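You operate a simulated robot arm through the tools that you are given. There is no shell and no other tool. Be economical: measure what you need, move in short steps, check, and stop when the job is done.

You run a simulated two-armed robot. Do the job below in one go: nothing can be reset, and whatever is moved stays where it is left.

TASK
Hold the short jug on the violet bench steady with one hand and put the vial from the top of the island bench in it with the other.

It is judged by the outcome, as a careful person would: the job done as asked, and still so three seconds after it is handed in. It fails if anything else is knocked over, pushed out of place, dropped, spilled or broken.

THE ROBOT
Two 7-joint arms with two-finger parallel grippers on one trunk, on a base that drives. Base frame: it is fixed to the floor where the robot stands at the start and does not move with it; the origin is under the middle of the robot, x ahead of it, y to its left, z up; the surface under the hand at the start is at about z = 880. Lengths are in mm, angles in rad, forces in N, time in s.
The left shoulder is at the start at [62, 197, 1129], the right one opposite. With the tool pointing down near the work surface each hand reaches from about 300 to 720 mm from the robot's upright axis, wherever it stands, measured 20 degrees to its own side. Places, roughly: short jug [500, 2500, 1000]. Payload 1.57 kg a hand.
The TCP of each hand is the grasp point between the finger pads, 30 mm short of the fingertips. In the tool frame z runs along the fingers and y along their closing line. Largest opening 110 mm; finger width 24, thickness 12; the body of the gripper, 48 by 112 mm, starts 78 mm behind the TCP.
Orientation is that of the tool frame in the base frame, as a unit quaternion [w, x, y, z]. With the fingers straight down and closing along the base's y, the tool's x points along the base's -x, its y along +y and its z along -z.

THE INTERFACE
- The arms move only by the tool send_rows. It takes "left_deltas", "right_deltas" or both (then of equal length, played together; a hand with none holds still); each is a list of rows, each an object (a shift or turn left out is 0, a gripper value left out holds the last) with "delta_pos": the shift along the base's x, y, z in mm, a list of three; "angular": the turn, a rotation vector about the base's x, y, z in rad, a list of three. In form: [{"delta_pos": [dx, dy, dz], "angular": [rx, ry, rz]}, ...]. A call has 1 to 8 rows; each row shifts and turns the commanded pose from where the row before left it. "left_grip" and "right_grip" are, for a hand that has rows, the gripper command, from -1 (shut) to 1 (fully open), values between in proportion, set as the call begins (left out, the last holds). Rows are played at 5 a second. More than 50 mm and 0.15 rad between two rows, or a gripper value outside its range, and nothing of the call is played. Where a pose cannot be reached the arm comes as near as it can. A force on the tool above 40 N (or 10 N above the force at the start of the call, whichever is more), or a blocked arm, ends the call early, and 0.2 s more pass. Each finger travels about 72 mm/s and halts on what it meets, pressing with about 43 N; the grip force reading is that of the motor and also rises with nothing between the fingers. The clock runs only during rows and for 0.2 s after the last one: add rows that do not move to give the fingers time. The reply holds the time, the measured pose of the TCP, the force on the tool along the base axes, the opening and the grip force, in the units named above and with some noise, with the torque about the TCP (base axes, N m) and any sound that the robot's microphone picked up.
- Cameras (640 x 400 px; columns grow to the right, rows downward): "scene" is now at [96.6, -11.2, 1696.8]; the picture's right is [-0.16, -0.99, 0.00], its down [-0.87, 0.14, -0.47] and it looks along [0.46, -0.08, -0.88] (base axes); focal length 272 px, centre (320, 200). "left" rides on the left gripper at [70, -16, -141] in its tool frame; the picture's right is [0.23, 0.97, 0.00], its down [-0.85, 0.20, -0.48] and it looks along [-0.47, 0.11, 0.88] (tool axes); focal length 222 px, centre (320, 200). "right" rides on the right gripper at [70, 16, -141] in its tool frame; the picture's right is [-0.23, 0.97, 0.00], its down [-0.85, -0.20, -0.48] and it looks along [-0.47, -0.11, 0.88] (tool axes); focal length 222 px, centre (320, 200). There is no depth. A picture from a camera that has moved, and an enlarged one, comes with that camera's place and axes in the base frame and with its lens.
- camera(camera): a new picture of that camera. The clock stands still meanwhile.
- move_column(by): slides the trunk up (or, below 0, down) by that many mm; the arms and the scene camera ride with it, the base frame stays. It gives what a move gives, with no picture.
- base_move(legs): drives the robot by 1 to 6 legs, each [ahead, left, turn to the left] in mm, mm and rad, along the robot's own axes; the way and the turn of a leg run together, so that a leg with both is an arc; at most 1500 mm and 3.142 rad a leg. The arms and the cameras ride along, it lands a little off, and it stops where it bumps. It gives what a move gives.
- turn_head(pan, tilt): turns the head with the scene camera to pan (to the left, within 1.501 rad either way) and tilt (down, from -0.506 to 1.204), counted from straight ahead of the robot. It gives what a move gives.
- close_up(camera, box): a new picture of the part [left, top, right, bottom] of that camera's present view, enlarged. The clock stands still meanwhile.
- close_job(): hands the job in; it is judged then, once.

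Work in short steps. Places have to be worked out from the pictures, the camera data and where the tool is seen: move nearer, look again, correct. Check each grasp and each placing, and mend what went wrong. You have 120 turns and 92 pictures in all, those below and enlarged ones among them. Open the grippers and draw the arms clear of the work before you hand the job in, unless the task says otherwise; then end with one line.

The tools are called after "Request:" as a command line: name --argument value ..., lists and objects as JSON in quotes. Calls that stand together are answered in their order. send_rows: Moves the arms, as the interface text tells. Its arguments: {"type":"object","properties":{"left_deltas":{"type":"array","items":{"type":"object","properties":{"delta_pos":{"type":"array","items":{"type":"number"}},"angular":{"type":"array","items":{"type":"number"}}}}},"left_grip":{"type":"number"},"right_deltas":{"type":"array","items":{"type":"object","properties":{"delta_pos":{"type":"array","items":{"type":"number"}},"angular":{"type":"array","items":{"type":"number"}}}}},"right_grip":{"type":"number"}},"required":[]} The other tools are called the same way: move_column (by) slides the trunk up or down; base_move (legs) drives the base; turn_head (pan, tilt) turns the head that bears the scene camera; camera (camera) takes a picture; close_up (camera, box) takes an enlarged picture of a part of a camera's view; close_job () hands the job in.

At the start:

```text
time: 0.0
left_eef_pos: [459.7, 217.8, 1109.0]
left_tool_rot: [-0.001, 0.0, 1.0, 0.0]
left_ft_force: [0.4, 0.3, 0.1]
left_ft_torque: [-0.04, -0.02, 0.02]
left_grip_width: 110.0
left_gripper_force: 0.0
right_eef_pos: [354.8, -137.8, 1162.6]
right_tool_rot: [-0.001, 0.001, 1.0, -0.001]
right_ft_force: [0.1, 0.0, 0.5]
right_ft_torque: [-0.01, 0.04, 0.0]
right_grip_width: 109.9
right_gripper_force: 0.1
trunk travel left (down, up): [-725.0, 265.0]
robot x, y, heading: [1.0, 1.3, -0.001]
head pan, tilt: [-0.161, 1.079]
```

scene: 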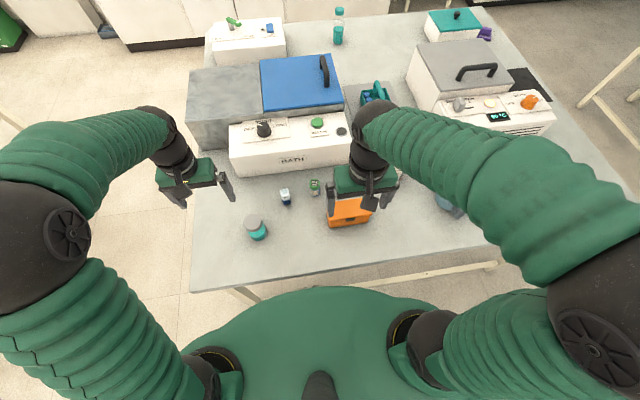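
right: 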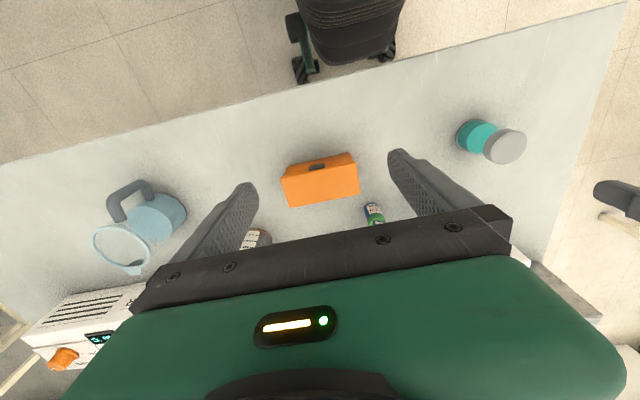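
left: 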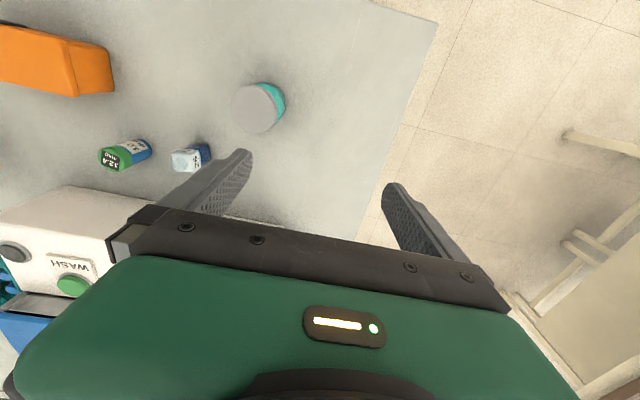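

The bench ahead holds a bath, a few small vials and other things. I'll look around with the head to find the violet bench and learn which bench is the island, and enlarge the small things near the arms.

Request:
close_up --camera "scene" --box '[220, 150, 380, 250]'

Request:
close_up --camera "left" --box '[80, 70, 300, 200]'

Request:
turn_head --pan 1.4 --tilt 0.35

Request:
camera --camera "scene"

```text
4.00 times, centred on (300, 200) of scene
camera zoom: at [96.6, -11.2, 1696.8], right [-0.16, -0.99, 0.0], down [-0.87, 0.14, -0.47], along [0.46, -0.08, -0.88], focal length 1087 px, centre (400, 200)
```

zoom: 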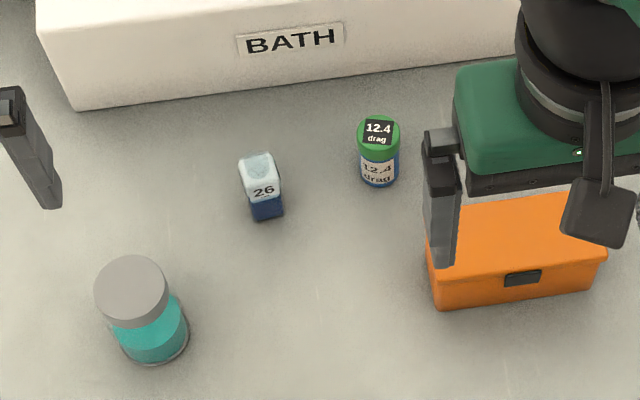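

```text
2.91 times, centred on (190, 135) of left
camera zoom: at [390.3, 201.8, 1250.7], right [-0.23, 0.97, 0.0], down [0.86, 0.2, 0.48], along [0.47, 0.11, -0.88], focal length 646 px, centre (698, 389)
```

zoom: 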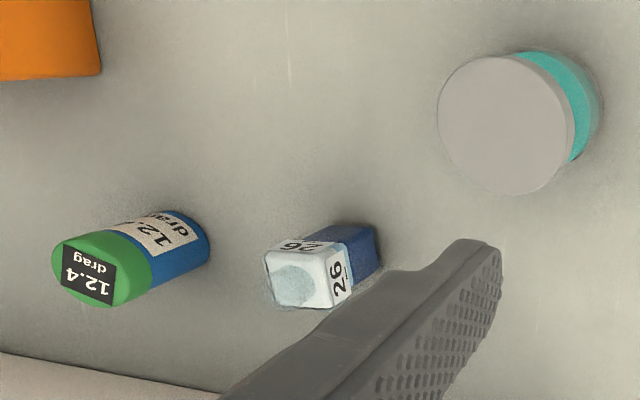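

```text
time: 1.6
left_eef_pos: [458.4, 218.0, 1109.8]
left_tool_rot: [0.0, 0.0, 1.0, 0.0]
left_ft_force: [-0.3, 0.2, 0.4]
left_ft_torque: [-0.01, -0.04, -0.01]
left_grip_width: 110.0
left_gripper_force: 0.0
right_eef_pos: [354.0, -137.8, 1162.6]
right_tool_rot: [0.0, 0.0, 1.0, 0.0]
right_ft_force: [0.3, 0.7, 0.2]
right_ft_torque: [0.0, 0.01, -0.01]
right_grip_width: 110.1
right_gripper_force: 0.1
trunk travel left (down, up): [-725.0, 265.0]
robot x, y, heading: [-0.1, -3.8, -0.002]
head pan, tilt: [1.4, 0.351]
```

```text
86 pictures are left
camera scene: at [48.8, 91.0, 1756.9], right [0.99, -0.17, 0.0], down [-0.06, -0.34, -0.94], along [0.16, 0.93, -0.34], focal length 272 px, centre (320, 200)
```

scene: 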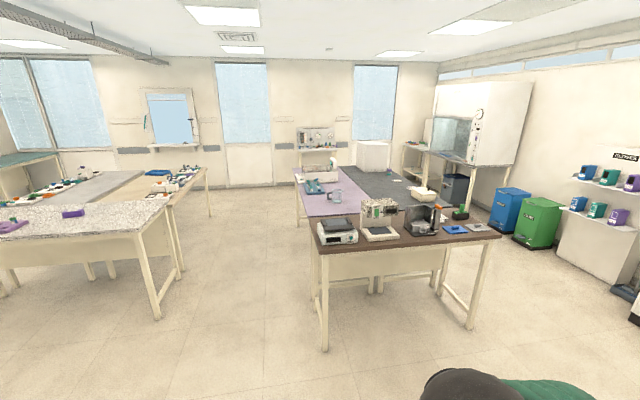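

The violet top is at about (330,190) with a jug on it, beside other benches. I'll look closer at it, and at the granite and other tops to the left.

Request:
close_up --camera "scene" --box '[280, 120, 500, 257]'

Request:
close_up --camera "scene" --box '[0, 140, 220, 277]'

Request:
turn_head --pan 0.0 --tilt 0.5

Request:
camera --camera "scene"

Request:
turn_head --pan -1.4 --tilt 0.35

Request:
camera --camera "scene"

```text
2.91 times, centred on (390, 188) of scene
camera zoom: at [48.8, 91.0, 1756.9], right [0.99, -0.17, 0.0], down [-0.06, -0.34, -0.94], along [0.16, 0.93, -0.34], focal length 790 px, centre (116, 234)
```

zoom: 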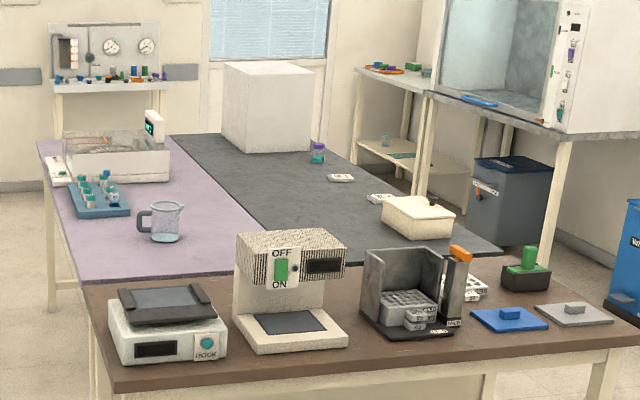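

```text
2.91 times, centred on (110, 208) of scene
camera zoom: at [48.8, 91.0, 1756.9], right [0.99, -0.17, 0.0], down [-0.06, -0.34, -0.94], along [0.16, 0.93, -0.34], focal length 790 px, centre (931, 175)
```

zoom: 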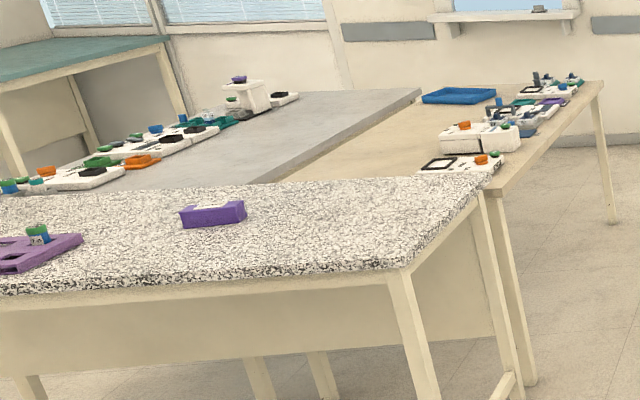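

```text
time: 3.2
left_eef_pos: [458.8, 217.3, 1108.7]
left_tool_rot: [0.0, 0.0, 1.0, 0.0]
left_ft_force: [-0.3, 0.4, 0.0]
left_ft_torque: [0.0, -0.04, 0.0]
left_grip_width: 109.8
left_gripper_force: 0.0
right_eef_pos: [353.2, -138.1, 1163.2]
right_tool_rot: [0.001, 0.0, 1.0, -0.001]
right_ft_force: [0.8, 0.3, -0.5]
right_ft_torque: [-0.01, 0.0, 0.01]
right_grip_width: 109.9
right_gripper_force: 0.1
trunk travel left (down, up): [-725.0, 265.0]
robot x, y, heading: [4.1, 0.8, 0.001]
head pan, tilt: [0.0, 0.499]
```

```text
83 pictures are left
camera scene: at [123.9, -0.8, 1743.2], right [0.0, -1.0, 0.0], down [-0.48, 0.0, -0.88], along [0.88, 0.0, -0.48], focal length 272 px, centre (320, 200)
```

scene: 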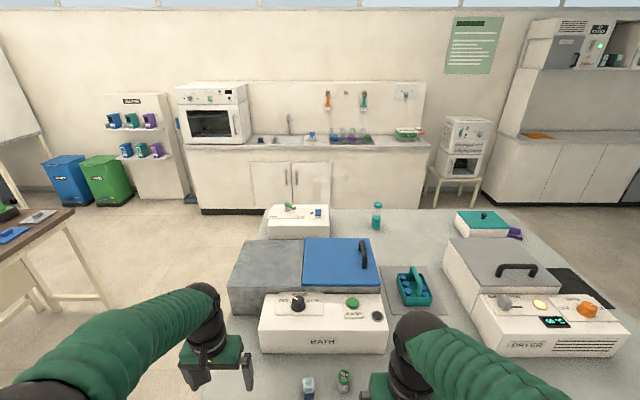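

```text
time: 4.7
left_eef_pos: [458.8, 217.4, 1109.5]
left_tool_rot: [0.001, 0.0, 1.0, 0.0]
left_ft_force: [1.4, -1.0, -0.4]
left_ft_torque: [-0.02, 0.01, 0.03]
left_grip_width: 110.1
left_gripper_force: 0.1
right_eef_pos: [355.6, -137.0, 1161.9]
right_tool_rot: [0.0, 0.0, 1.0, -0.001]
right_ft_force: [0.0, 0.2, 0.6]
right_ft_torque: [-0.01, 0.0, 0.01]
right_grip_width: 110.1
right_gripper_force: 0.0
trunk travel left (down, up): [-725.0, 265.0]
robot x, y, heading: [1.1, -0.5, 0.004]
head pan, tilt: [-1.4, 0.351]
```

```text
82 pictures are left
camera scene: at [48.8, -92.6, 1757.0], right [-0.99, -0.17, 0.0], down [-0.06, 0.34, -0.94], along [0.16, -0.93, -0.34], focal length 272 px, centre (320, 200)
```

scene: 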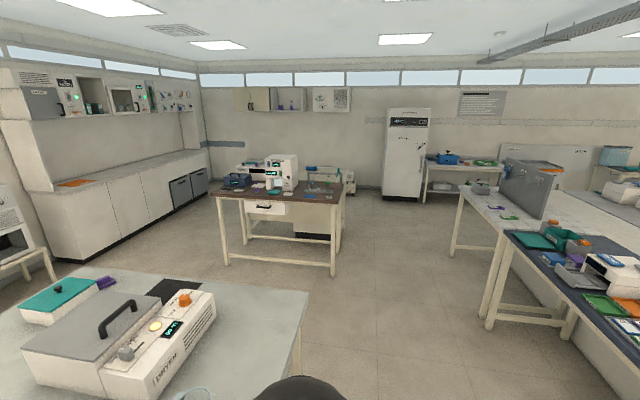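

The bench ahead stands alone in mid-room and looks like the island. I'll examine all the vessel-like things on it in detail.

Request:
turn_head --pan 0.0 --tilt 0.8

Request:
close_up --camera "scene" --box '[220, 60, 420, 185]'

Request:
close_up --camera "scene" --box '[400, 60, 640, 210]'

Request:
close_up --camera "right" --box '[60, 130, 540, 280]'

```text
time: 6.2
left_eef_pos: [459.1, 217.8, 1110.6]
left_tool_rot: [0.0, 0.0, 1.0, 0.001]
left_ft_force: [-0.2, -1.2, 0.4]
left_ft_torque: [-0.04, -0.02, 0.03]
left_grip_width: 110.3
left_gripper_force: 0.1
right_eef_pos: [355.1, -137.9, 1162.8]
right_tool_rot: [0.0, 0.0, 1.0, -0.001]
right_ft_force: [0.2, -1.0, 1.4]
right_ft_torque: [-0.02, 0.04, -0.04]
right_grip_width: 110.0
right_gripper_force: 0.1
trunk travel left (down, up): [-725.0, 265.0]
robot x, y, heading: [0.2, 0.3, 0.004]
head pan, tilt: [0.0, 0.799]
```

```text
3.20 times, centred on (320, 122) of scene
camera zoom: at [113.5, -0.8, 1717.3], right [0.0, -1.0, 0.0], down [-0.72, 0.0, -0.7], along [0.7, 0.0, -0.72], focal length 870 px, centre (320, 448)
```

zoom: 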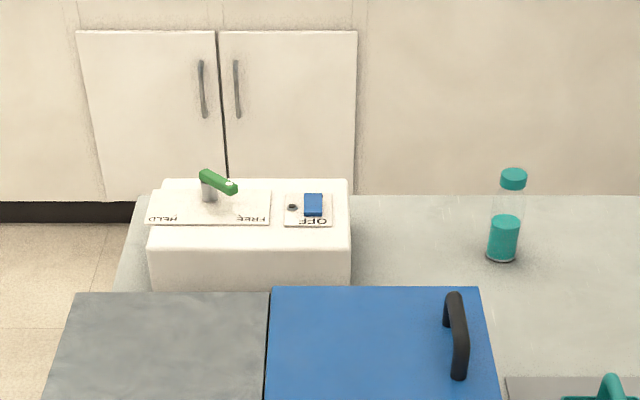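

```text
2.67 times, centred on (520, 135) of scene
camera zoom: at [113.5, -0.8, 1717.3], right [0.0, -1.0, 0.0], down [-0.72, 0.0, -0.7], along [0.7, 0.0, -0.72], focal length 725 px, centre (-213, 373)
```

zoom: 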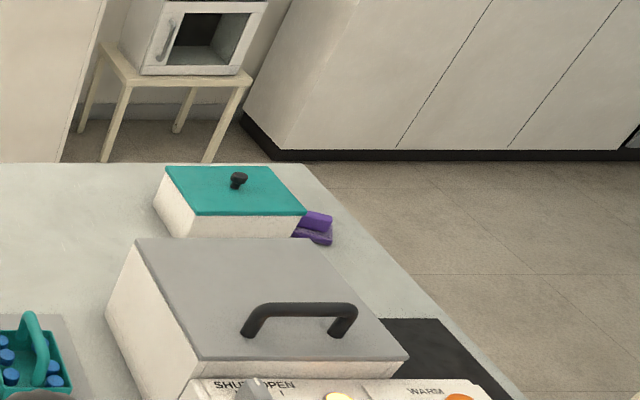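

```text
1.33 times, centred on (300, 205) of right
camera zoom: at [285.7, -121.5, 1304.9], right [0.23, 0.97, 0.0], down [0.86, -0.2, 0.48], along [0.47, -0.11, -0.88], focal length 296 px, centre (347, 193)
```

zoom: 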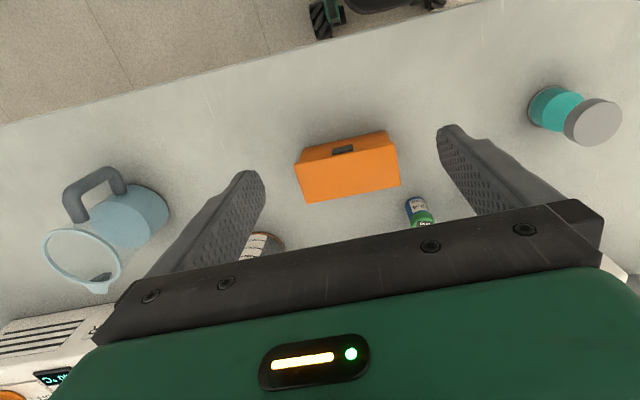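

Something with a white label is hidden under the right hand. I'll move the right hand up and aside to the right to uncover it.

Request:
send_rows --right_deltas '[{"delta_pos": [0, -20, 40]}, {"delta_pos": [0, -40, 20]}, {"delta_pos": [0, -40, 20]}, {"delta_pos": [0, -40, 0]}, {"delta_pos": [0, -40, 0]}]'

Request:
turn_head --pan -0.1 --tilt 1.05

Request:
close_up --camera "scene" --box '[200, 120, 480, 295]'

Request:
camera --camera "right"

```text
time: 7.4
left_eef_pos: [459.9, 216.3, 1108.9]
left_tool_rot: [0.001, 0.0, 1.0, 0.0]
left_ft_force: [0.1, -0.7, 0.2]
left_ft_torque: [-0.01, -0.01, -0.01]
left_grip_width: 110.2
left_gripper_force: 0.0
right_eef_pos: [355.7, -318.9, 1244.8]
right_tool_rot: [-0.001, 0.0, 1.0, 0.0]
right_ft_force: [-0.5, 0.1, -0.2]
right_ft_torque: [0.03, 0.02, -0.02]
right_grip_width: 110.1
right_gripper_force: 0.0
trunk travel left (down, up): [-725.0, 265.0]
robot x, y, heading: [2.0, -0.1, 0.006]
head pan, tilt: [0.0, 0.799]
```

```text
time: 8.2
left_eef_pos: [459.3, 218.0, 1109.8]
left_tool_rot: [0.0, 0.0, 1.0, 0.001]
left_ft_force: [0.8, 0.8, -0.6]
left_ft_torque: [0.01, 0.0, -0.02]
left_grip_width: 110.0
left_gripper_force: 0.0
right_eef_pos: [356.5, -316.5, 1245.6]
right_tool_rot: [0.0, 0.0, 1.0, 0.0]
right_ft_force: [-0.3, -0.3, 0.6]
right_ft_torque: [0.0, -0.03, 0.0]
right_grip_width: 109.7
right_gripper_force: 0.0
trunk travel left (down, up): [-725.0, 265.0]
robot x, y, heading: [1.7, 0.3, 0.002]
head pan, tilt: [-0.099, 1.051]
```

```text
2.29 times, centred on (340, 208) of scene
camera zoom: at [99.0, -8.3, 1698.7], right [-0.1, -1.0, 0.0], down [-0.86, 0.09, -0.5], along [0.49, -0.05, -0.87], focal length 621 px, centre (274, 183)
```

zoom: 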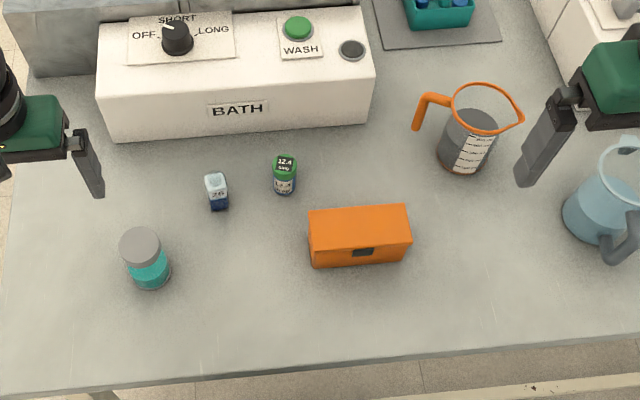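

```text
77 pictures are left
camera right: at [286.9, -301.4, 1387.0], right [0.23, 0.97, 0.0], down [0.86, -0.2, 0.48], along [0.47, -0.11, -0.88], focal length 222 px, centre (320, 200)
```

right: 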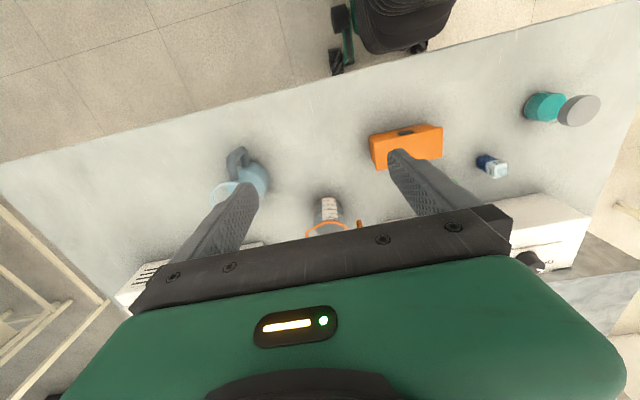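

Two small candidates: a square one marked 26 and a round green-capped one marked 12.4 drag. I'll enlarge them strongly, from scene and the left camera.

Request:
close_up --camera "scene" --box '[280, 180, 340, 218]'

Request:
close_up --camera "left" --box '[90, 120, 220, 200]'

Request:
turn_head --pan 1.5 --tilt 0.4

Request:
close_up --camera "scene" --box '[330, 150, 430, 212]'

Request:
close_up --camera "scene" --box '[0, 130, 160, 230]'

```text
10.53 times, centred on (310, 199) of scene
camera zoom: at [99.0, -8.3, 1698.7], right [-0.1, -1.0, 0.0], down [-0.86, 0.09, -0.5], along [0.49, -0.05, -0.87], focal length 2860 px, centre (425, 210)
```

zoom: 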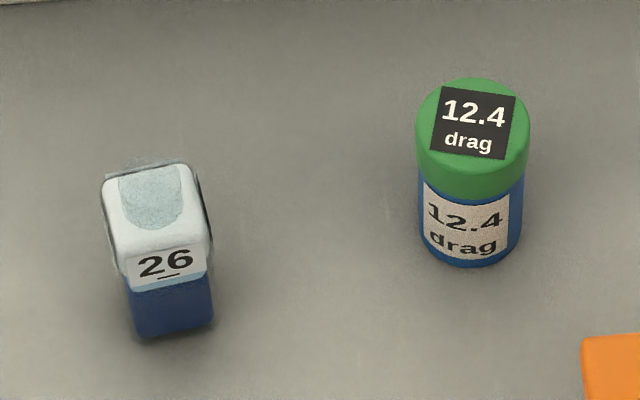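

```text
4.92 times, centred on (155, 160) of left
camera zoom: at [389.5, 201.1, 1251.1], right [-0.23, 0.97, 0.0], down [0.86, 0.2, 0.48], along [0.47, 0.11, -0.88], focal length 1094 px, centre (1132, 397)
```

zoom: 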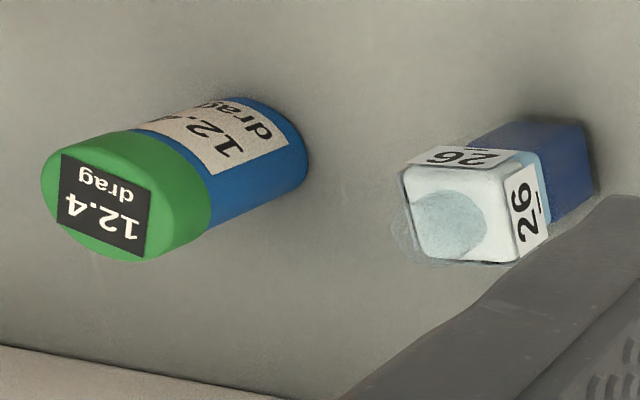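

```text
time: 9.9
left_eef_pos: [458.0, 216.5, 1109.6]
left_tool_rot: [0.0, 0.0, 1.0, 0.0]
left_ft_force: [-1.0, 0.4, -0.7]
left_ft_torque: [0.0, -0.03, 0.01]
left_grip_width: 110.1
left_gripper_force: 0.0
right_eef_pos: [355.8, -316.8, 1244.3]
right_tool_rot: [0.0, 0.0, 1.0, 0.0]
right_ft_force: [-0.8, 0.6, 1.0]
right_ft_torque: [-0.01, 0.02, -0.01]
right_grip_width: 109.9
right_gripper_force: 0.1
trunk travel left (down, up): [-725.0, 265.0]
robot x, y, heading: [0.4, -0.1, -0.003]
head pan, tilt: [1.499, 0.4]
```

```text
6.40 times, centred on (380, 181) of scene
camera zoom: at [39.5, 90.8, 1752.5], right [1.0, -0.07, 0.0], down [-0.03, -0.39, -0.92], along [0.07, 0.92, -0.39], focal length 1739 px, centre (-64, 322)
```

zoom: 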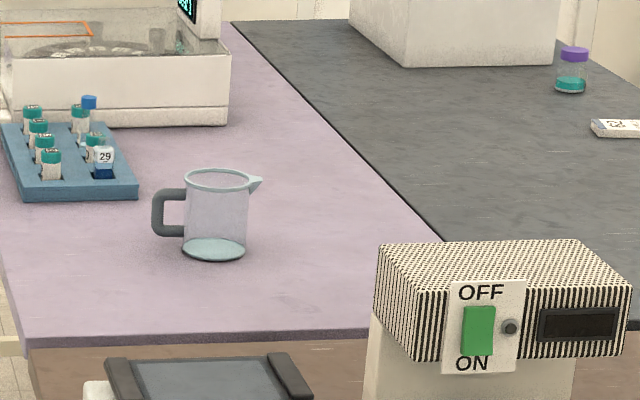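

```text
4.00 times, centred on (80, 180) of scene
camera zoom: at [39.5, 90.8, 1752.5], right [1.0, -0.07, 0.0], down [-0.03, -0.39, -0.92], along [0.07, 0.92, -0.39], focal length 1087 px, centre (1280, 280)
```

zoom: 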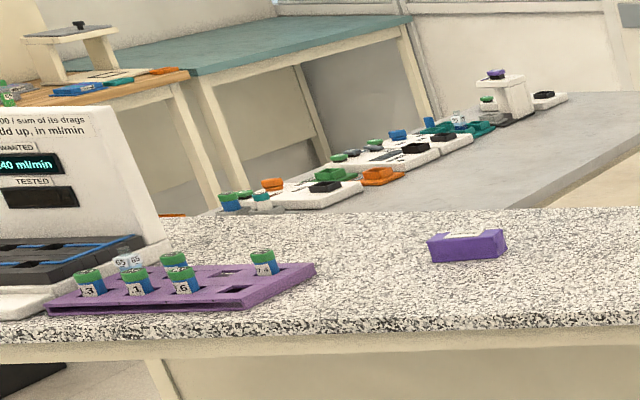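

The jug on violet is found. To settle which small object is "the vial", I'll compare with similar items on other racks.

Request:
close_up --camera "scene" --box '[328, 160, 358, 185]'

Request:
close_up --camera "scene" --box '[0, 150, 80, 212]'

Request:
close_up --camera "scene" --box '[50, 140, 150, 190]'

```text
16.00 times, centred on (343, 172) of scene
camera zoom: at [39.5, 90.8, 1752.5], right [1.0, -0.07, 0.0], down [-0.03, -0.39, -0.92], along [0.07, 0.92, -0.39], focal length 4348 px, centre (-48, 640)
```

zoom: 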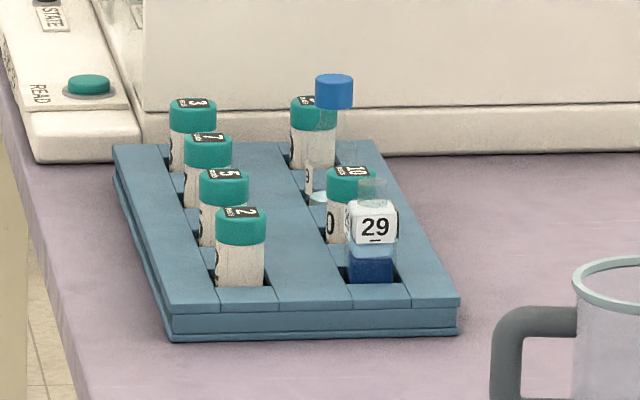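

```text
6.45 times, centred on (40, 181) of scene
camera zoom: at [39.5, 90.8, 1752.5], right [1.0, -0.07, 0.0], down [-0.03, -0.39, -0.92], along [0.07, 0.92, -0.39], focal length 1753 px, centre (2126, 323)
```

zoom: 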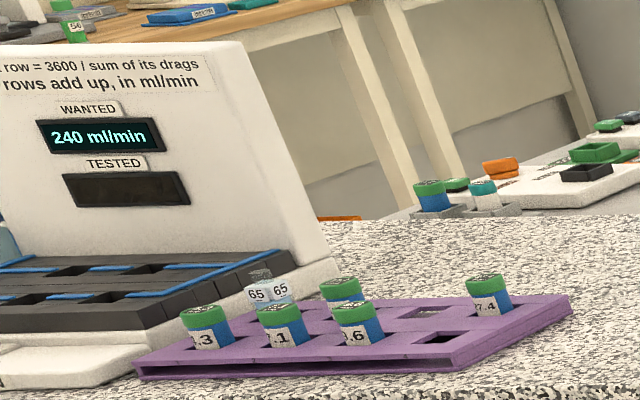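

```text
6.40 times, centred on (100, 165) of scene
camera zoom: at [39.5, 90.8, 1752.5], right [1.0, -0.07, 0.0], down [-0.03, -0.39, -0.92], along [0.07, 0.92, -0.39], focal length 1739 px, centre (1728, 424)
```

zoom: 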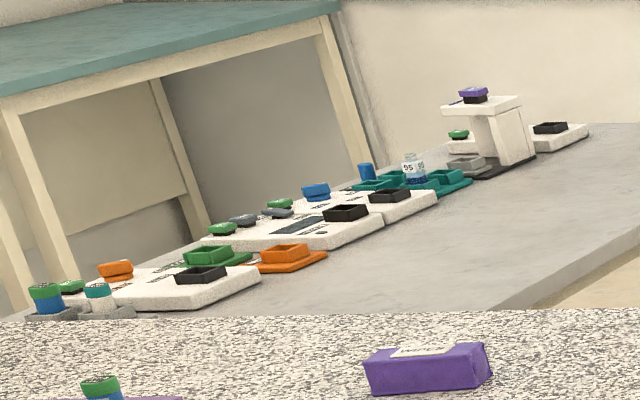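

The numbered square glass vials (29, 65, 95, 26) are one family, so the 26 with blue liquid on the bench ahead is the vial (the green "drag" ones are cartridges). I place it at about (531, 31), base z 880, ~58 tall, turned about 0.08 rad. I bring the right hand above it, part-closed.

Request:
send_rows --right_deltas '[{"delta_pos": [15, 42, -10]}, {"delta_pos": [15, 42, -10]}, {"delta_pos": [15, 42, -10]}, {"delta_pos": [15, 42, -15]}, {"delta_pos": [15, 42, -20]}, {"delta_pos": [15, 42, -20]}, {"delta_pos": [15, 42, -20]}, {"delta_pos": [10, 42, -20]}]' --right_grip 0.2

Request:
turn_head --pan 0.0 --tilt 1.05

Request:
camera --camera "right"

Request:
camera --camera "scene"

```text
time: 11.7
left_eef_pos: [460.0, 219.0, 1108.1]
left_tool_rot: [-0.002, 0.001, 1.0, 0.0]
left_ft_force: [0.4, -0.2, 0.2]
left_ft_torque: [-0.03, 0.01, -0.02]
left_grip_width: 110.1
left_gripper_force: 0.0
right_eef_pos: [470.2, 22.1, 1116.9]
right_tool_rot: [0.0, -0.001, 1.0, -0.002]
right_ft_force: [0.4, -0.7, -0.5]
right_ft_torque: [-0.04, 0.02, -0.04]
right_grip_width: 66.3
right_gripper_force: 0.1
trunk travel left (down, up): [-725.0, 265.0]
robot x, y, heading: [-0.4, -0.7, -0.001]
head pan, tilt: [1.499, 0.4]
```

```text
time: 13.3
left_eef_pos: [459.0, 218.4, 1109.3]
left_tool_rot: [0.0, 0.0, 1.0, 0.0]
left_ft_force: [0.9, 0.2, -0.5]
left_ft_torque: [0.0, 0.02, 0.0]
left_grip_width: 110.0
left_gripper_force: 0.1
right_eef_pos: [468.8, 20.1, 1116.9]
right_tool_rot: [0.0, -0.001, 1.0, -0.001]
right_ft_force: [-0.3, -0.3, 0.2]
right_ft_torque: [0.0, -0.01, -0.01]
right_grip_width: 66.0
right_gripper_force: 0.0
trunk travel left (down, up): [-725.0, 265.0]
robot x, y, heading: [-1.8, 0.9, 0.002]
head pan, tilt: [0.0, 1.051]
```

```text
69 pictures are left
camera right: at [400.0, 35.2, 1259.9], right [0.23, 0.97, 0.0], down [0.86, -0.2, 0.48], along [0.47, -0.11, -0.88], focal length 222 px, centre (320, 200)
```

right: 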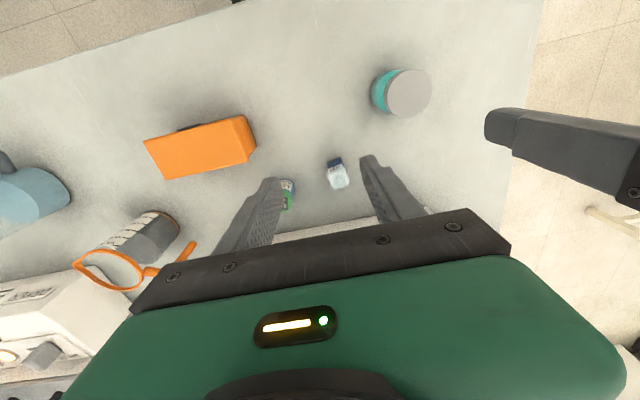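

```text
68 pictures are left
camera scene: at [100.0, 0.2, 1698.7], right [0.0, -1.0, 0.0], down [-0.87, 0.0, -0.5], along [0.5, 0.0, -0.87], focal length 272 px, centre (320, 200)
```

scene: 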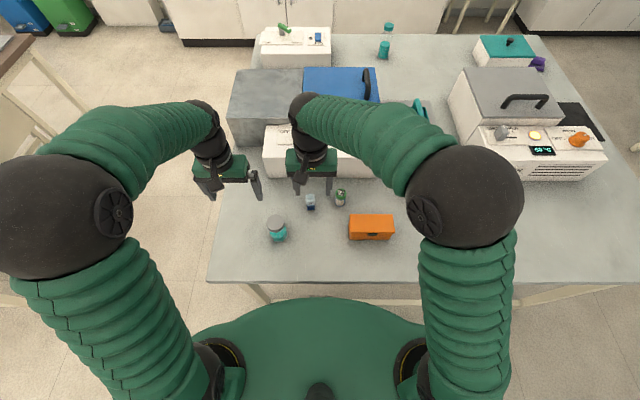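

Right camera puts the vial base at (529, 29). I move above it and down to z≈1000, turning 0.07 rad, then check.

Request:
send_rows --right_deltas '[{"delta_pos": [20, 3, -10], "angular": [0, 0, 0.035]}, {"delta_pos": [20, 3, -20], "angular": [0, 0, 0.035]}, {"delta_pos": [20, 3, -30]}, {"delta_pos": [0, 0, -40]}, {"delta_pos": [0, 0, -10]}]'

Request:
close_up --camera "right" --box '[200, 80, 440, 230]'

Request:
close_up --camera "scene" --box '[250, 140, 410, 240]'

```text
time: 14.5
left_eef_pos: [458.9, 218.5, 1108.4]
left_tool_rot: [0.0, 0.0, 1.0, -0.001]
left_ft_force: [-0.2, -0.2, 0.7]
left_ft_torque: [0.01, 0.0, -0.01]
left_grip_width: 110.2
left_gripper_force: 0.1
right_eef_pos: [531.2, 28.7, 1007.6]
right_tool_rot: [0.0, -0.035, 0.999, -0.001]
right_ft_force: [-0.2, 0.5, -0.5]
right_ft_torque: [-0.03, -0.02, -0.03]
right_grip_width: 65.8
right_gripper_force: 0.0
trunk travel left (down, up): [-725.0, 265.0]
robot x, y, heading: [-0.6, 1.7, -0.0]
head pan, tilt: [0.0, 1.051]
```

```text
2.67 times, centred on (320, 155) of right
camera zoom: at [460.4, 39.4, 1149.7], right [0.16, 0.99, 0.0], down [0.87, -0.14, 0.48], along [0.47, -0.08, -0.88], focal length 592 px, centre (320, 320)
```

zoom: 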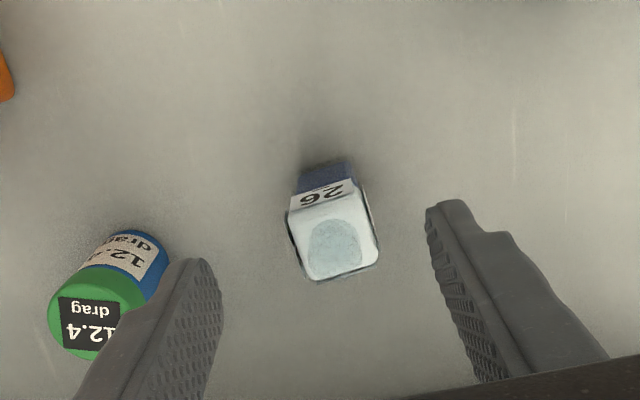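

```text
4.00 times, centred on (330, 190) of scene
camera zoom: at [100.4, 0.4, 1698.6], right [0.0, -1.0, 0.0], down [-0.87, 0.0, -0.49], along [0.49, 0.0, -0.87], focal length 1087 px, centre (280, 240)
```

zoom: 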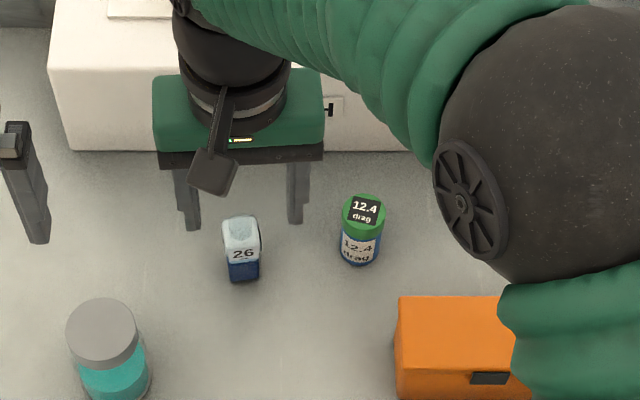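

Vial centre is about (537, 30), yaw ≈ +0.09, matching the hand. I descend to z≈918 and close.

Request:
send_rows --right_deltas '[{"delta_pos": [6, 1, -30], "angular": [0, 0, 0.015]}, {"delta_pos": [0, 0, -30]}, {"delta_pos": [0, 0, -20]}, {"delta_pos": [0, 0, -8]}]'

Request:
close_up --camera "right" --box '[200, 80, 440, 230]'

Request:
close_up --camera "scene" --box '[250, 140, 410, 240]'

```text
time: 15.5
left_eef_pos: [460.4, 218.3, 1109.0]
left_tool_rot: [0.0, -0.001, 1.0, -0.001]
left_ft_force: [-0.1, 0.4, 0.1]
left_ft_torque: [0.02, -0.01, 0.0]
left_grip_width: 110.0
left_gripper_force: 0.1
right_eef_pos: [535.8, 29.9, 919.0]
right_tool_rot: [-0.001, -0.042, 0.999, -0.001]
right_ft_force: [0.1, -0.2, 0.2]
right_ft_torque: [-0.02, 0.0, 0.01]
right_grip_width: 66.1
right_gripper_force: 0.0
trunk travel left (down, up): [-725.0, 265.0]
robot x, y, heading: [1.0, 2.5, 0.001]
head pan, tilt: [0.0, 1.051]
```

```text
2.67 times, centred on (320, 155) of right
camera zoom: at [465.9, 39.7, 1061.4], right [0.14, 0.99, 0.0], down [0.87, -0.12, 0.48], along [0.47, -0.07, -0.88], focal length 592 px, centre (320, 320)
```

zoom: 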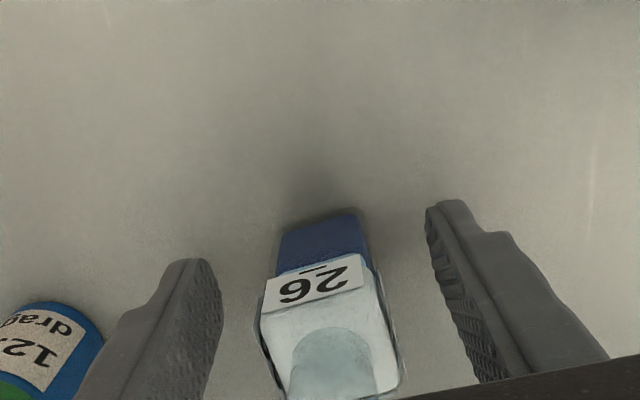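

```text
4.00 times, centred on (330, 190) of scene
camera zoom: at [101.3, 0.4, 1698.6], right [0.0, -1.0, 0.0], down [-0.87, 0.0, -0.49], along [0.49, 0.0, -0.87], focal length 1087 px, centre (280, 240)
```

zoom: 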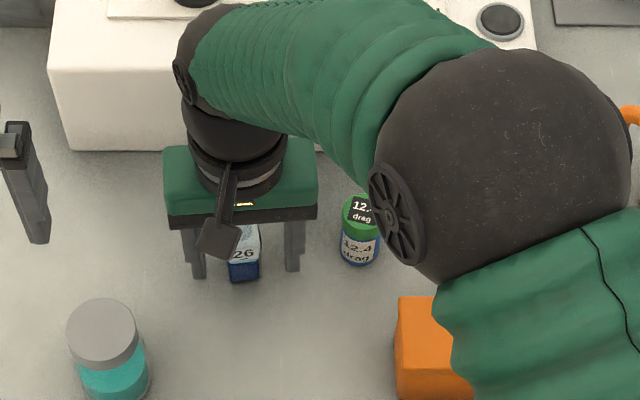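

Vial is between the fingers, its centre a few mm farther ahead. I nudge 4 mm forward and close.

Request:
send_rows --right_deltas '[{"delta_pos": [4, 0, 0]}]'

Request:
send_rows --right_deltas '[{}, {}, {}, {}]' --right_grip -1

Request:
close_up --camera "right" --box '[200, 80, 440, 230]'

```text
time: 15.9
left_eef_pos: [458.8, 218.0, 1109.9]
left_tool_rot: [0.001, 0.0, 1.0, -0.001]
left_ft_force: [0.2, 0.2, -0.3]
left_ft_torque: [0.01, -0.02, 0.01]
left_grip_width: 110.2
left_gripper_force: 0.0
right_eef_pos: [539.8, 30.7, 918.5]
right_tool_rot: [0.001, -0.042, 0.999, -0.001]
right_ft_force: [-0.7, -0.1, 0.0]
right_ft_torque: [-0.01, 0.0, -0.01]
right_grip_width: 66.0
right_gripper_force: 0.0
trunk travel left (down, up): [-725.0, 265.0]
robot x, y, heading: [2.0, 0.8, 0.002]
head pan, tilt: [0.0, 1.051]
```

```text
time: 16.9
left_eef_pos: [457.3, 218.2, 1108.9]
left_tool_rot: [0.0, -0.001, 1.0, -0.001]
left_ft_force: [-0.5, 0.5, -0.1]
left_ft_torque: [0.02, -0.02, 0.01]
left_grip_width: 110.1
left_gripper_force: 0.1
right_eef_pos: [540.6, 29.9, 919.4]
right_tool_rot: [0.0, -0.042, 0.999, -0.001]
right_ft_force: [-0.2, 0.4, -0.1]
right_ft_torque: [0.02, -0.02, -0.01]
right_grip_width: 29.0
right_gripper_force: 39.6
trunk travel left (down, up): [-725.0, 265.0]
robot x, y, heading: [-1.3, -2.4, 0.002]
head pan, tilt: [0.0, 1.051]
```

```text
2.67 times, centred on (320, 155) of right
camera zoom: at [469.6, 39.5, 1061.2], right [0.14, 0.99, 0.0], down [0.87, -0.13, 0.48], along [0.47, -0.07, -0.88], focal length 592 px, centre (320, 320)
```

zoom: 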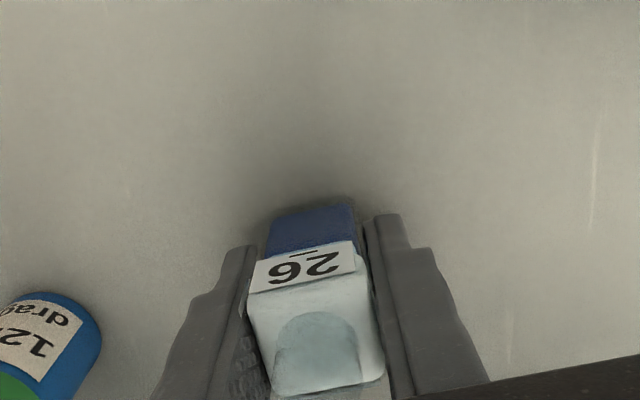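

Gripped at 29 mm width with 40 N. I lift straight up, both hands together.

Request:
send_rows --right_deltas '[{"delta_pos": [0, 0, 30]}, {"delta_pos": [0, 0, 40]}, {"delta_pos": [0, 0, 40]}, {"delta_pos": [0, 0, 40]}, {"delta_pos": [0, 0, 40]}, {"delta_pos": [0, 0, 40]}, {"delta_pos": [0, 0, 20]}]' --left_deltas '[{"delta_pos": [0, 0, 10]}, {"delta_pos": [0, 0, 10]}, {"delta_pos": [0, 10, 10]}, {"delta_pos": [0, 10, 10]}, {"delta_pos": [0, 10, 10]}, {"delta_pos": [0, 10, 10]}, {"delta_pos": [0, 0, 10]}]'

Request:
camera --camera "right"

```text
time: 18.5
left_eef_pos: [458.6, 259.0, 1179.2]
left_tool_rot: [0.0, 0.0, 1.0, -0.002]
left_ft_force: [0.0, 0.7, -0.4]
left_ft_torque: [0.0, 0.03, -0.04]
left_grip_width: 110.0
left_gripper_force: 0.0
right_eef_pos: [538.5, 28.9, 1168.8]
right_tool_rot: [-0.002, -0.043, 0.999, -0.001]
right_ft_force: [-0.4, -1.0, -0.1]
right_ft_torque: [0.0, 0.02, 0.01]
right_grip_width: 29.2
right_gripper_force: 39.1
trunk travel left (down, up): [-725.0, 265.0]
robot x, y, heading: [3.5, 3.3, -0.002]
head pan, tilt: [0.0, 1.051]
```

```text
62 pictures are left
camera right: at [469.9, 38.5, 1311.8], right [0.14, 0.99, 0.0], down [0.87, -0.12, 0.48], along [0.47, -0.07, -0.88], focal length 222 px, centre (320, 200)
```

right: 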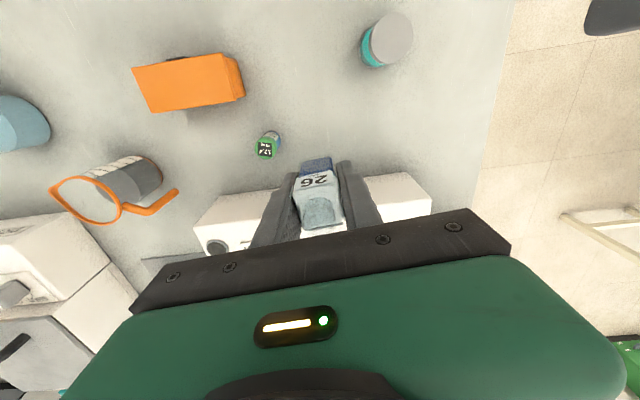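

Vial held well. I draw the right hand in, then back the base off and drive left toward the violet bench.

Request:
send_rows --right_deltas '[{"delta_pos": [-40, -20, 0]}, {"delta_pos": [-40, -20, 0]}, {"delta_pos": [-40, -20, 0]}, {"delta_pos": [-30, -20, 0]}]'

Request:
base_move --legs '[[-350, 0, 0], [0, 1000, 0]]'

Request:
turn_head --pan 0.6 --tilt 0.6

Request:
camera --camera "scene"

```text
time: 19.5
left_eef_pos: [456.4, 257.3, 1180.4]
left_tool_rot: [0.001, -0.001, 1.0, 0.001]
left_ft_force: [0.1, 0.2, 0.6]
left_ft_torque: [-0.02, -0.03, 0.01]
left_grip_width: 109.8
left_gripper_force: 0.0
right_eef_pos: [388.7, -53.0, 1169.7]
right_tool_rot: [0.001, -0.042, 0.999, 0.0]
right_ft_force: [-0.2, 0.0, -0.9]
right_ft_torque: [0.03, 0.01, -0.03]
right_grip_width: 29.1
right_gripper_force: 38.4
trunk travel left (down, up): [-725.0, 265.0]
robot x, y, heading: [0.2, 1.9, 0.002]
head pan, tilt: [0.0, 1.051]
```

```text
time: 26.5
left_eef_pos: [108.3, 1240.7, 1178.8]
left_tool_rot: [0.0, -0.001, 1.0, 0.001]
left_ft_force: [-0.1, -0.3, 0.8]
left_ft_torque: [0.02, 0.01, -0.02]
left_grip_width: 110.0
left_gripper_force: 0.0
right_eef_pos: [39.9, 930.9, 1168.3]
right_tool_rot: [0.0, -0.042, 0.999, 0.001]
right_ft_force: [0.9, 0.5, -0.3]
right_ft_torque: [-0.01, 0.01, -0.02]
right_grip_width: 29.2
right_gripper_force: 38.9
trunk travel left (down, up): [-725.0, 265.0]
robot x, y, heading: [-350.1, 983.8, 0.007]
head pan, tilt: [0.0, 1.051]
```

```text
time: 27.5
left_eef_pos: [107.6, 1243.5, 1179.2]
left_tool_rot: [0.0, -0.001, 1.0, -0.001]
left_ft_force: [0.0, 0.0, -0.7]
left_ft_torque: [0.03, -0.03, 0.02]
left_grip_width: 110.1
left_gripper_force: 0.0
right_eef_pos: [39.7, 933.1, 1167.5]
right_tool_rot: [0.001, -0.043, 0.999, -0.001]
right_ft_force: [-0.1, -0.3, -0.5]
right_ft_torque: [-0.01, -0.02, -0.01]
right_grip_width: 28.8
right_gripper_force: 38.4
trunk travel left (down, up): [-725.0, 265.0]
robot x, y, heading: [-351.0, 983.0, 0.004]
head pan, tilt: [0.6, 0.6]
```

```text
61 pictures are left
camera scene: at [-244.5, 1033.9, 1734.0], right [0.57, -0.82, 0.0], down [-0.47, -0.32, -0.82], along [0.68, 0.47, -0.57], focal length 272 px, centre (320, 200)
```

scene: 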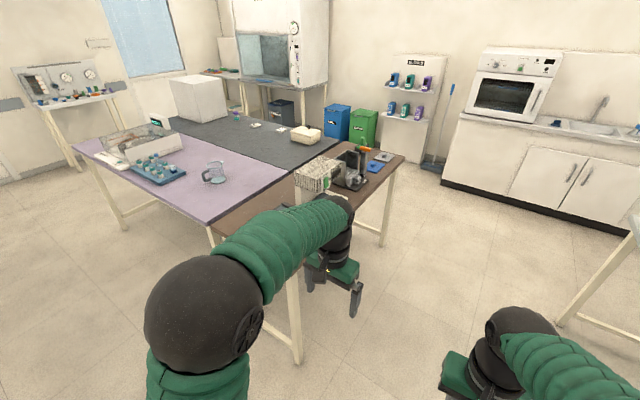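

Path is clear; jug lies near (580, 2370). I drive left another 1380 mm and look.

Request:
base_move --legs '[[0, 1380, 0]]'

Request:
turn_head --pan 0.0 --tilt 0.75

Request:
camera --camera "scene"

```text
time: 34.2
left_eef_pos: [83.3, 2597.0, 1178.6]
left_tool_rot: [0.0, -0.013, 1.0, 0.0]
left_ft_force: [0.4, 0.3, 0.0]
left_ft_torque: [0.0, 0.01, 0.04]
left_grip_width: 110.0
left_gripper_force: 0.0
right_eef_pos: [22.7, 2285.9, 1167.1]
right_tool_rot: [0.0, -0.054, 0.999, 0.0]
right_ft_force: [0.2, 0.1, -0.6]
right_ft_torque: [-0.03, -0.01, 0.04]
right_grip_width: 29.2
right_gripper_force: 38.8
trunk travel left (down, up): [-725.0, 265.0]
robot x, y, heading: [-370.7, 2332.4, 0.029]
head pan, tilt: [0.6, 0.6]
```

```text
time: 35.2
left_eef_pos: [81.6, 2599.0, 1179.9]
left_tool_rot: [0.001, -0.012, 1.0, -0.001]
left_ft_force: [0.2, 0.4, 0.4]
left_ft_torque: [0.02, 0.02, 0.04]
left_grip_width: 110.1
left_gripper_force: 0.0
right_eef_pos: [21.5, 2287.9, 1168.2]
right_tool_rot: [0.001, -0.056, 0.998, 0.0]
right_ft_force: [-0.3, -0.3, 0.0]
right_ft_torque: [0.0, 0.0, -0.03]
right_grip_width: 29.1
right_gripper_force: 39.2
trunk travel left (down, up): [-725.0, 265.0]
robot x, y, heading: [-365.8, 2328.6, 0.023]
head pan, tilt: [0.0, 0.75]
```

```text
60 pictures are left
camera scene: at [-252.6, 2331.9, 1721.2], right [0.03, -1.0, 0.0], down [-0.68, -0.02, -0.73], along [0.73, 0.02, -0.68], focal length 272 px, centre (320, 200)
```

scene: 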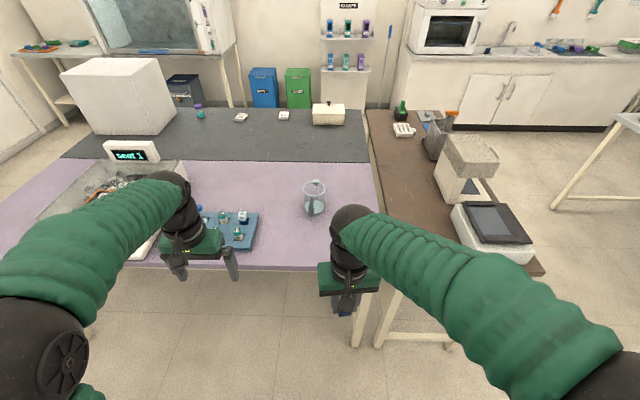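

Jug base is about (574, 2372); bench edge x≈293. Both hands are high above the rack. I drive ahead 350 mm and look down at the jug.

Request:
base_move --legs '[[350, 10, -0.02]]'

Request:
turn_head --pan 0.0 --tilt 1.0

Request:
camera --camera "scene"

Request:
camera --camera "left"

Request:
camera --camera "right"

```text
time: 37.5
left_eef_pos: [445.8, 2601.0, 1181.0]
left_tool_rot: [0.001, 0.0, 1.0, -0.001]
left_ft_force: [0.1, -0.1, -0.1]
left_ft_torque: [0.02, 0.0, 0.0]
left_grip_width: 110.1
left_gripper_force: 0.2
right_eef_pos: [378.0, 2292.6, 1168.7]
right_tool_rot: [0.002, -0.042, 0.999, -0.001]
right_ft_force: [-0.1, -0.6, -0.9]
right_ft_torque: [0.01, -0.03, 0.03]
right_grip_width: 29.4
right_gripper_force: 39.0
trunk travel left (down, up): [-725.0, 265.0]
robot x, y, heading: [-6.8, 2344.0, 0.001]
head pan, tilt: [0.0, 0.75]
```

```text
time: 38.3
left_eef_pos: [448.8, 2600.3, 1179.3]
left_tool_rot: [0.0, -0.001, 1.0, -0.001]
left_ft_force: [0.1, -0.3, -0.7]
left_ft_torque: [-0.04, 0.01, -0.02]
left_grip_width: 109.9
left_gripper_force: 0.2
right_eef_pos: [380.6, 2291.9, 1168.5]
right_tool_rot: [0.0, -0.042, 0.999, 0.0]
right_ft_force: [0.4, -0.2, -0.7]
right_ft_torque: [0.0, 0.03, 0.03]
right_grip_width: 29.2
right_gripper_force: 38.9
trunk travel left (down, up): [-725.0, 265.0]
robot x, y, heading: [-10.1, 2340.3, 0.005]
head pan, tilt: [0.0, 1.0]
```

```text
59 pictures are left
camera scene: at [95.4, 2343.2, 1702.1], right [0.0, -1.0, 0.0], down [-0.84, 0.0, -0.54], along [0.54, 0.0, -0.84], focal length 272 px, centre (320, 200)
```

scene: 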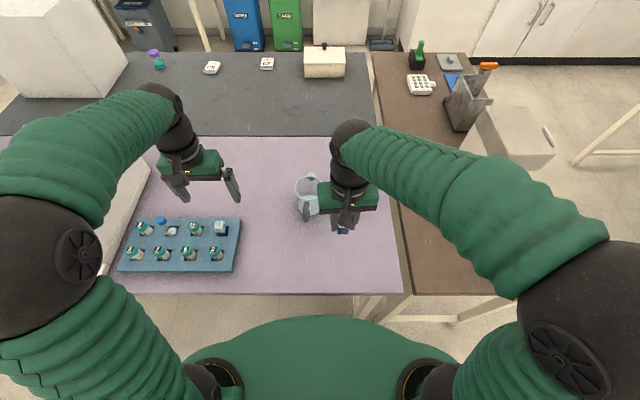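

```text
58 pictures are left
camera left: at [379.5, 2586.0, 1321.0], right [-0.23, 0.97, 0.0], down [0.85, 0.2, 0.48], along [0.47, 0.11, -0.88], focal length 222 px, centre (320, 200)
```

left: 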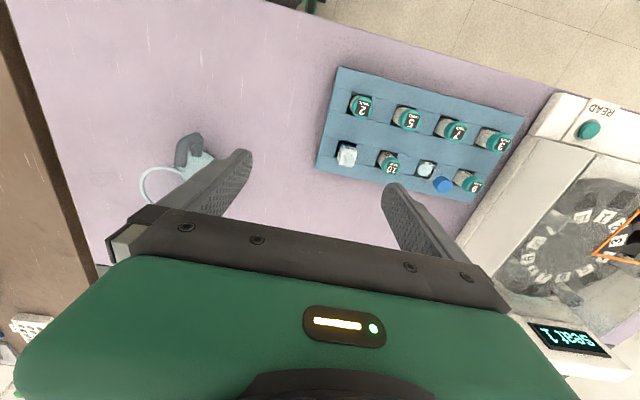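

```text
57 pictures are left
camera right: at [310.4, 2301.9, 1310.2], right [0.14, 0.99, 0.0], down [0.87, -0.13, 0.48], along [0.47, -0.07, -0.88], focal length 222 px, centre (320, 200)
```

right: 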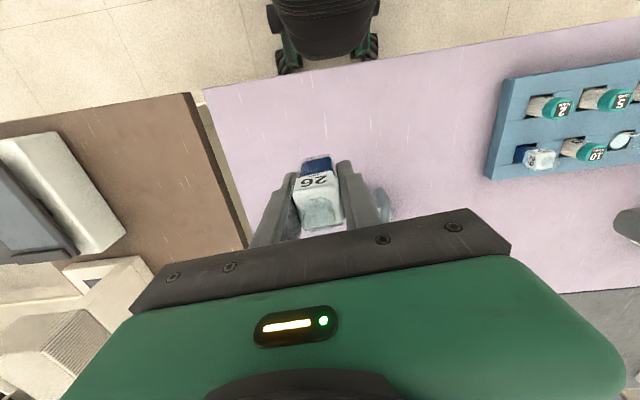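

The right hand hides the jug. I move it right 110 mm and take an enlarged scene view and a left-camera view.

Request:
send_rows --right_deltas '[{"delta_pos": [-10, -40, 0]}, {"delta_pos": [0, -40, 0]}, {"delta_pos": [0, -40, 0]}]'

Request:
close_up --camera "scene" --box '[240, 150, 400, 250]'

Request:
close_up --camera "left" --box '[100, 100, 300, 225]'

```text
time: 39.1
left_eef_pos: [448.1, 2600.5, 1180.3]
left_tool_rot: [-0.001, 0.0, 1.0, 0.0]
left_ft_force: [0.8, -0.9, 0.4]
left_ft_torque: [0.04, 0.02, 0.02]
left_grip_width: 110.0
left_gripper_force: 0.1
right_eef_pos: [369.1, 2170.8, 1167.2]
right_tool_rot: [-0.001, -0.043, 0.999, 0.0]
right_ft_force: [0.0, 0.1, -1.0]
right_ft_torque: [0.04, 0.0, -0.02]
right_grip_width: 29.3
right_gripper_force: 39.6
trunk travel left (down, up): [-725.0, 265.0]
robot x, y, heading: [-8.0, 2340.1, 0.0]
head pan, tilt: [0.0, 1.0]
```

```text
4.00 times, centred on (320, 200) of scene
camera zoom: at [95.6, 2340.6, 1702.0], right [0.0, -1.0, 0.0], down [-0.84, 0.0, -0.54], along [0.54, 0.0, -0.84], focal length 1087 px, centre (320, 200)
```

zoom: 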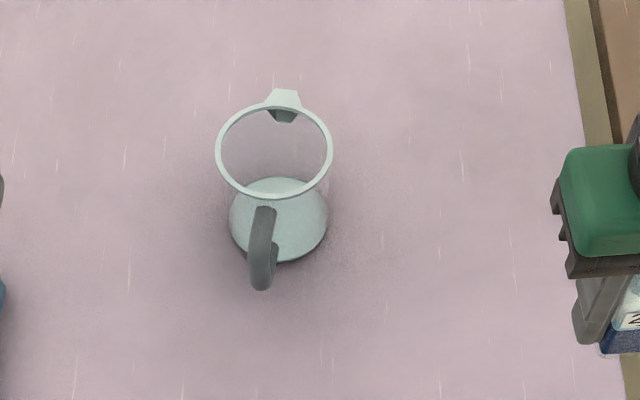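

```text
3.20 times, centred on (200, 162) of left
camera zoom: at [379.6, 2584.0, 1321.3], right [-0.23, 0.97, 0.0], down [0.85, 0.2, 0.48], along [0.47, 0.11, -0.88], focal length 711 px, centre (704, 320)
```

zoom: 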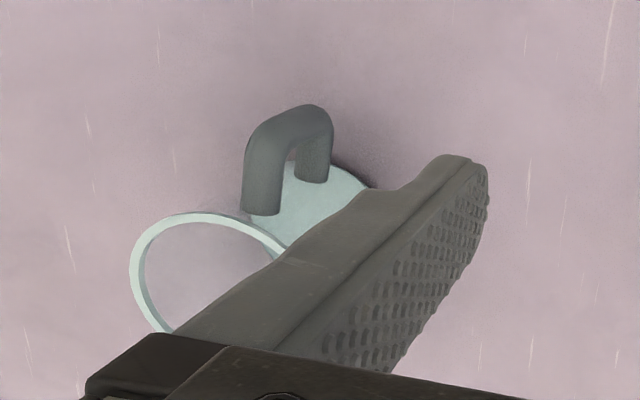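

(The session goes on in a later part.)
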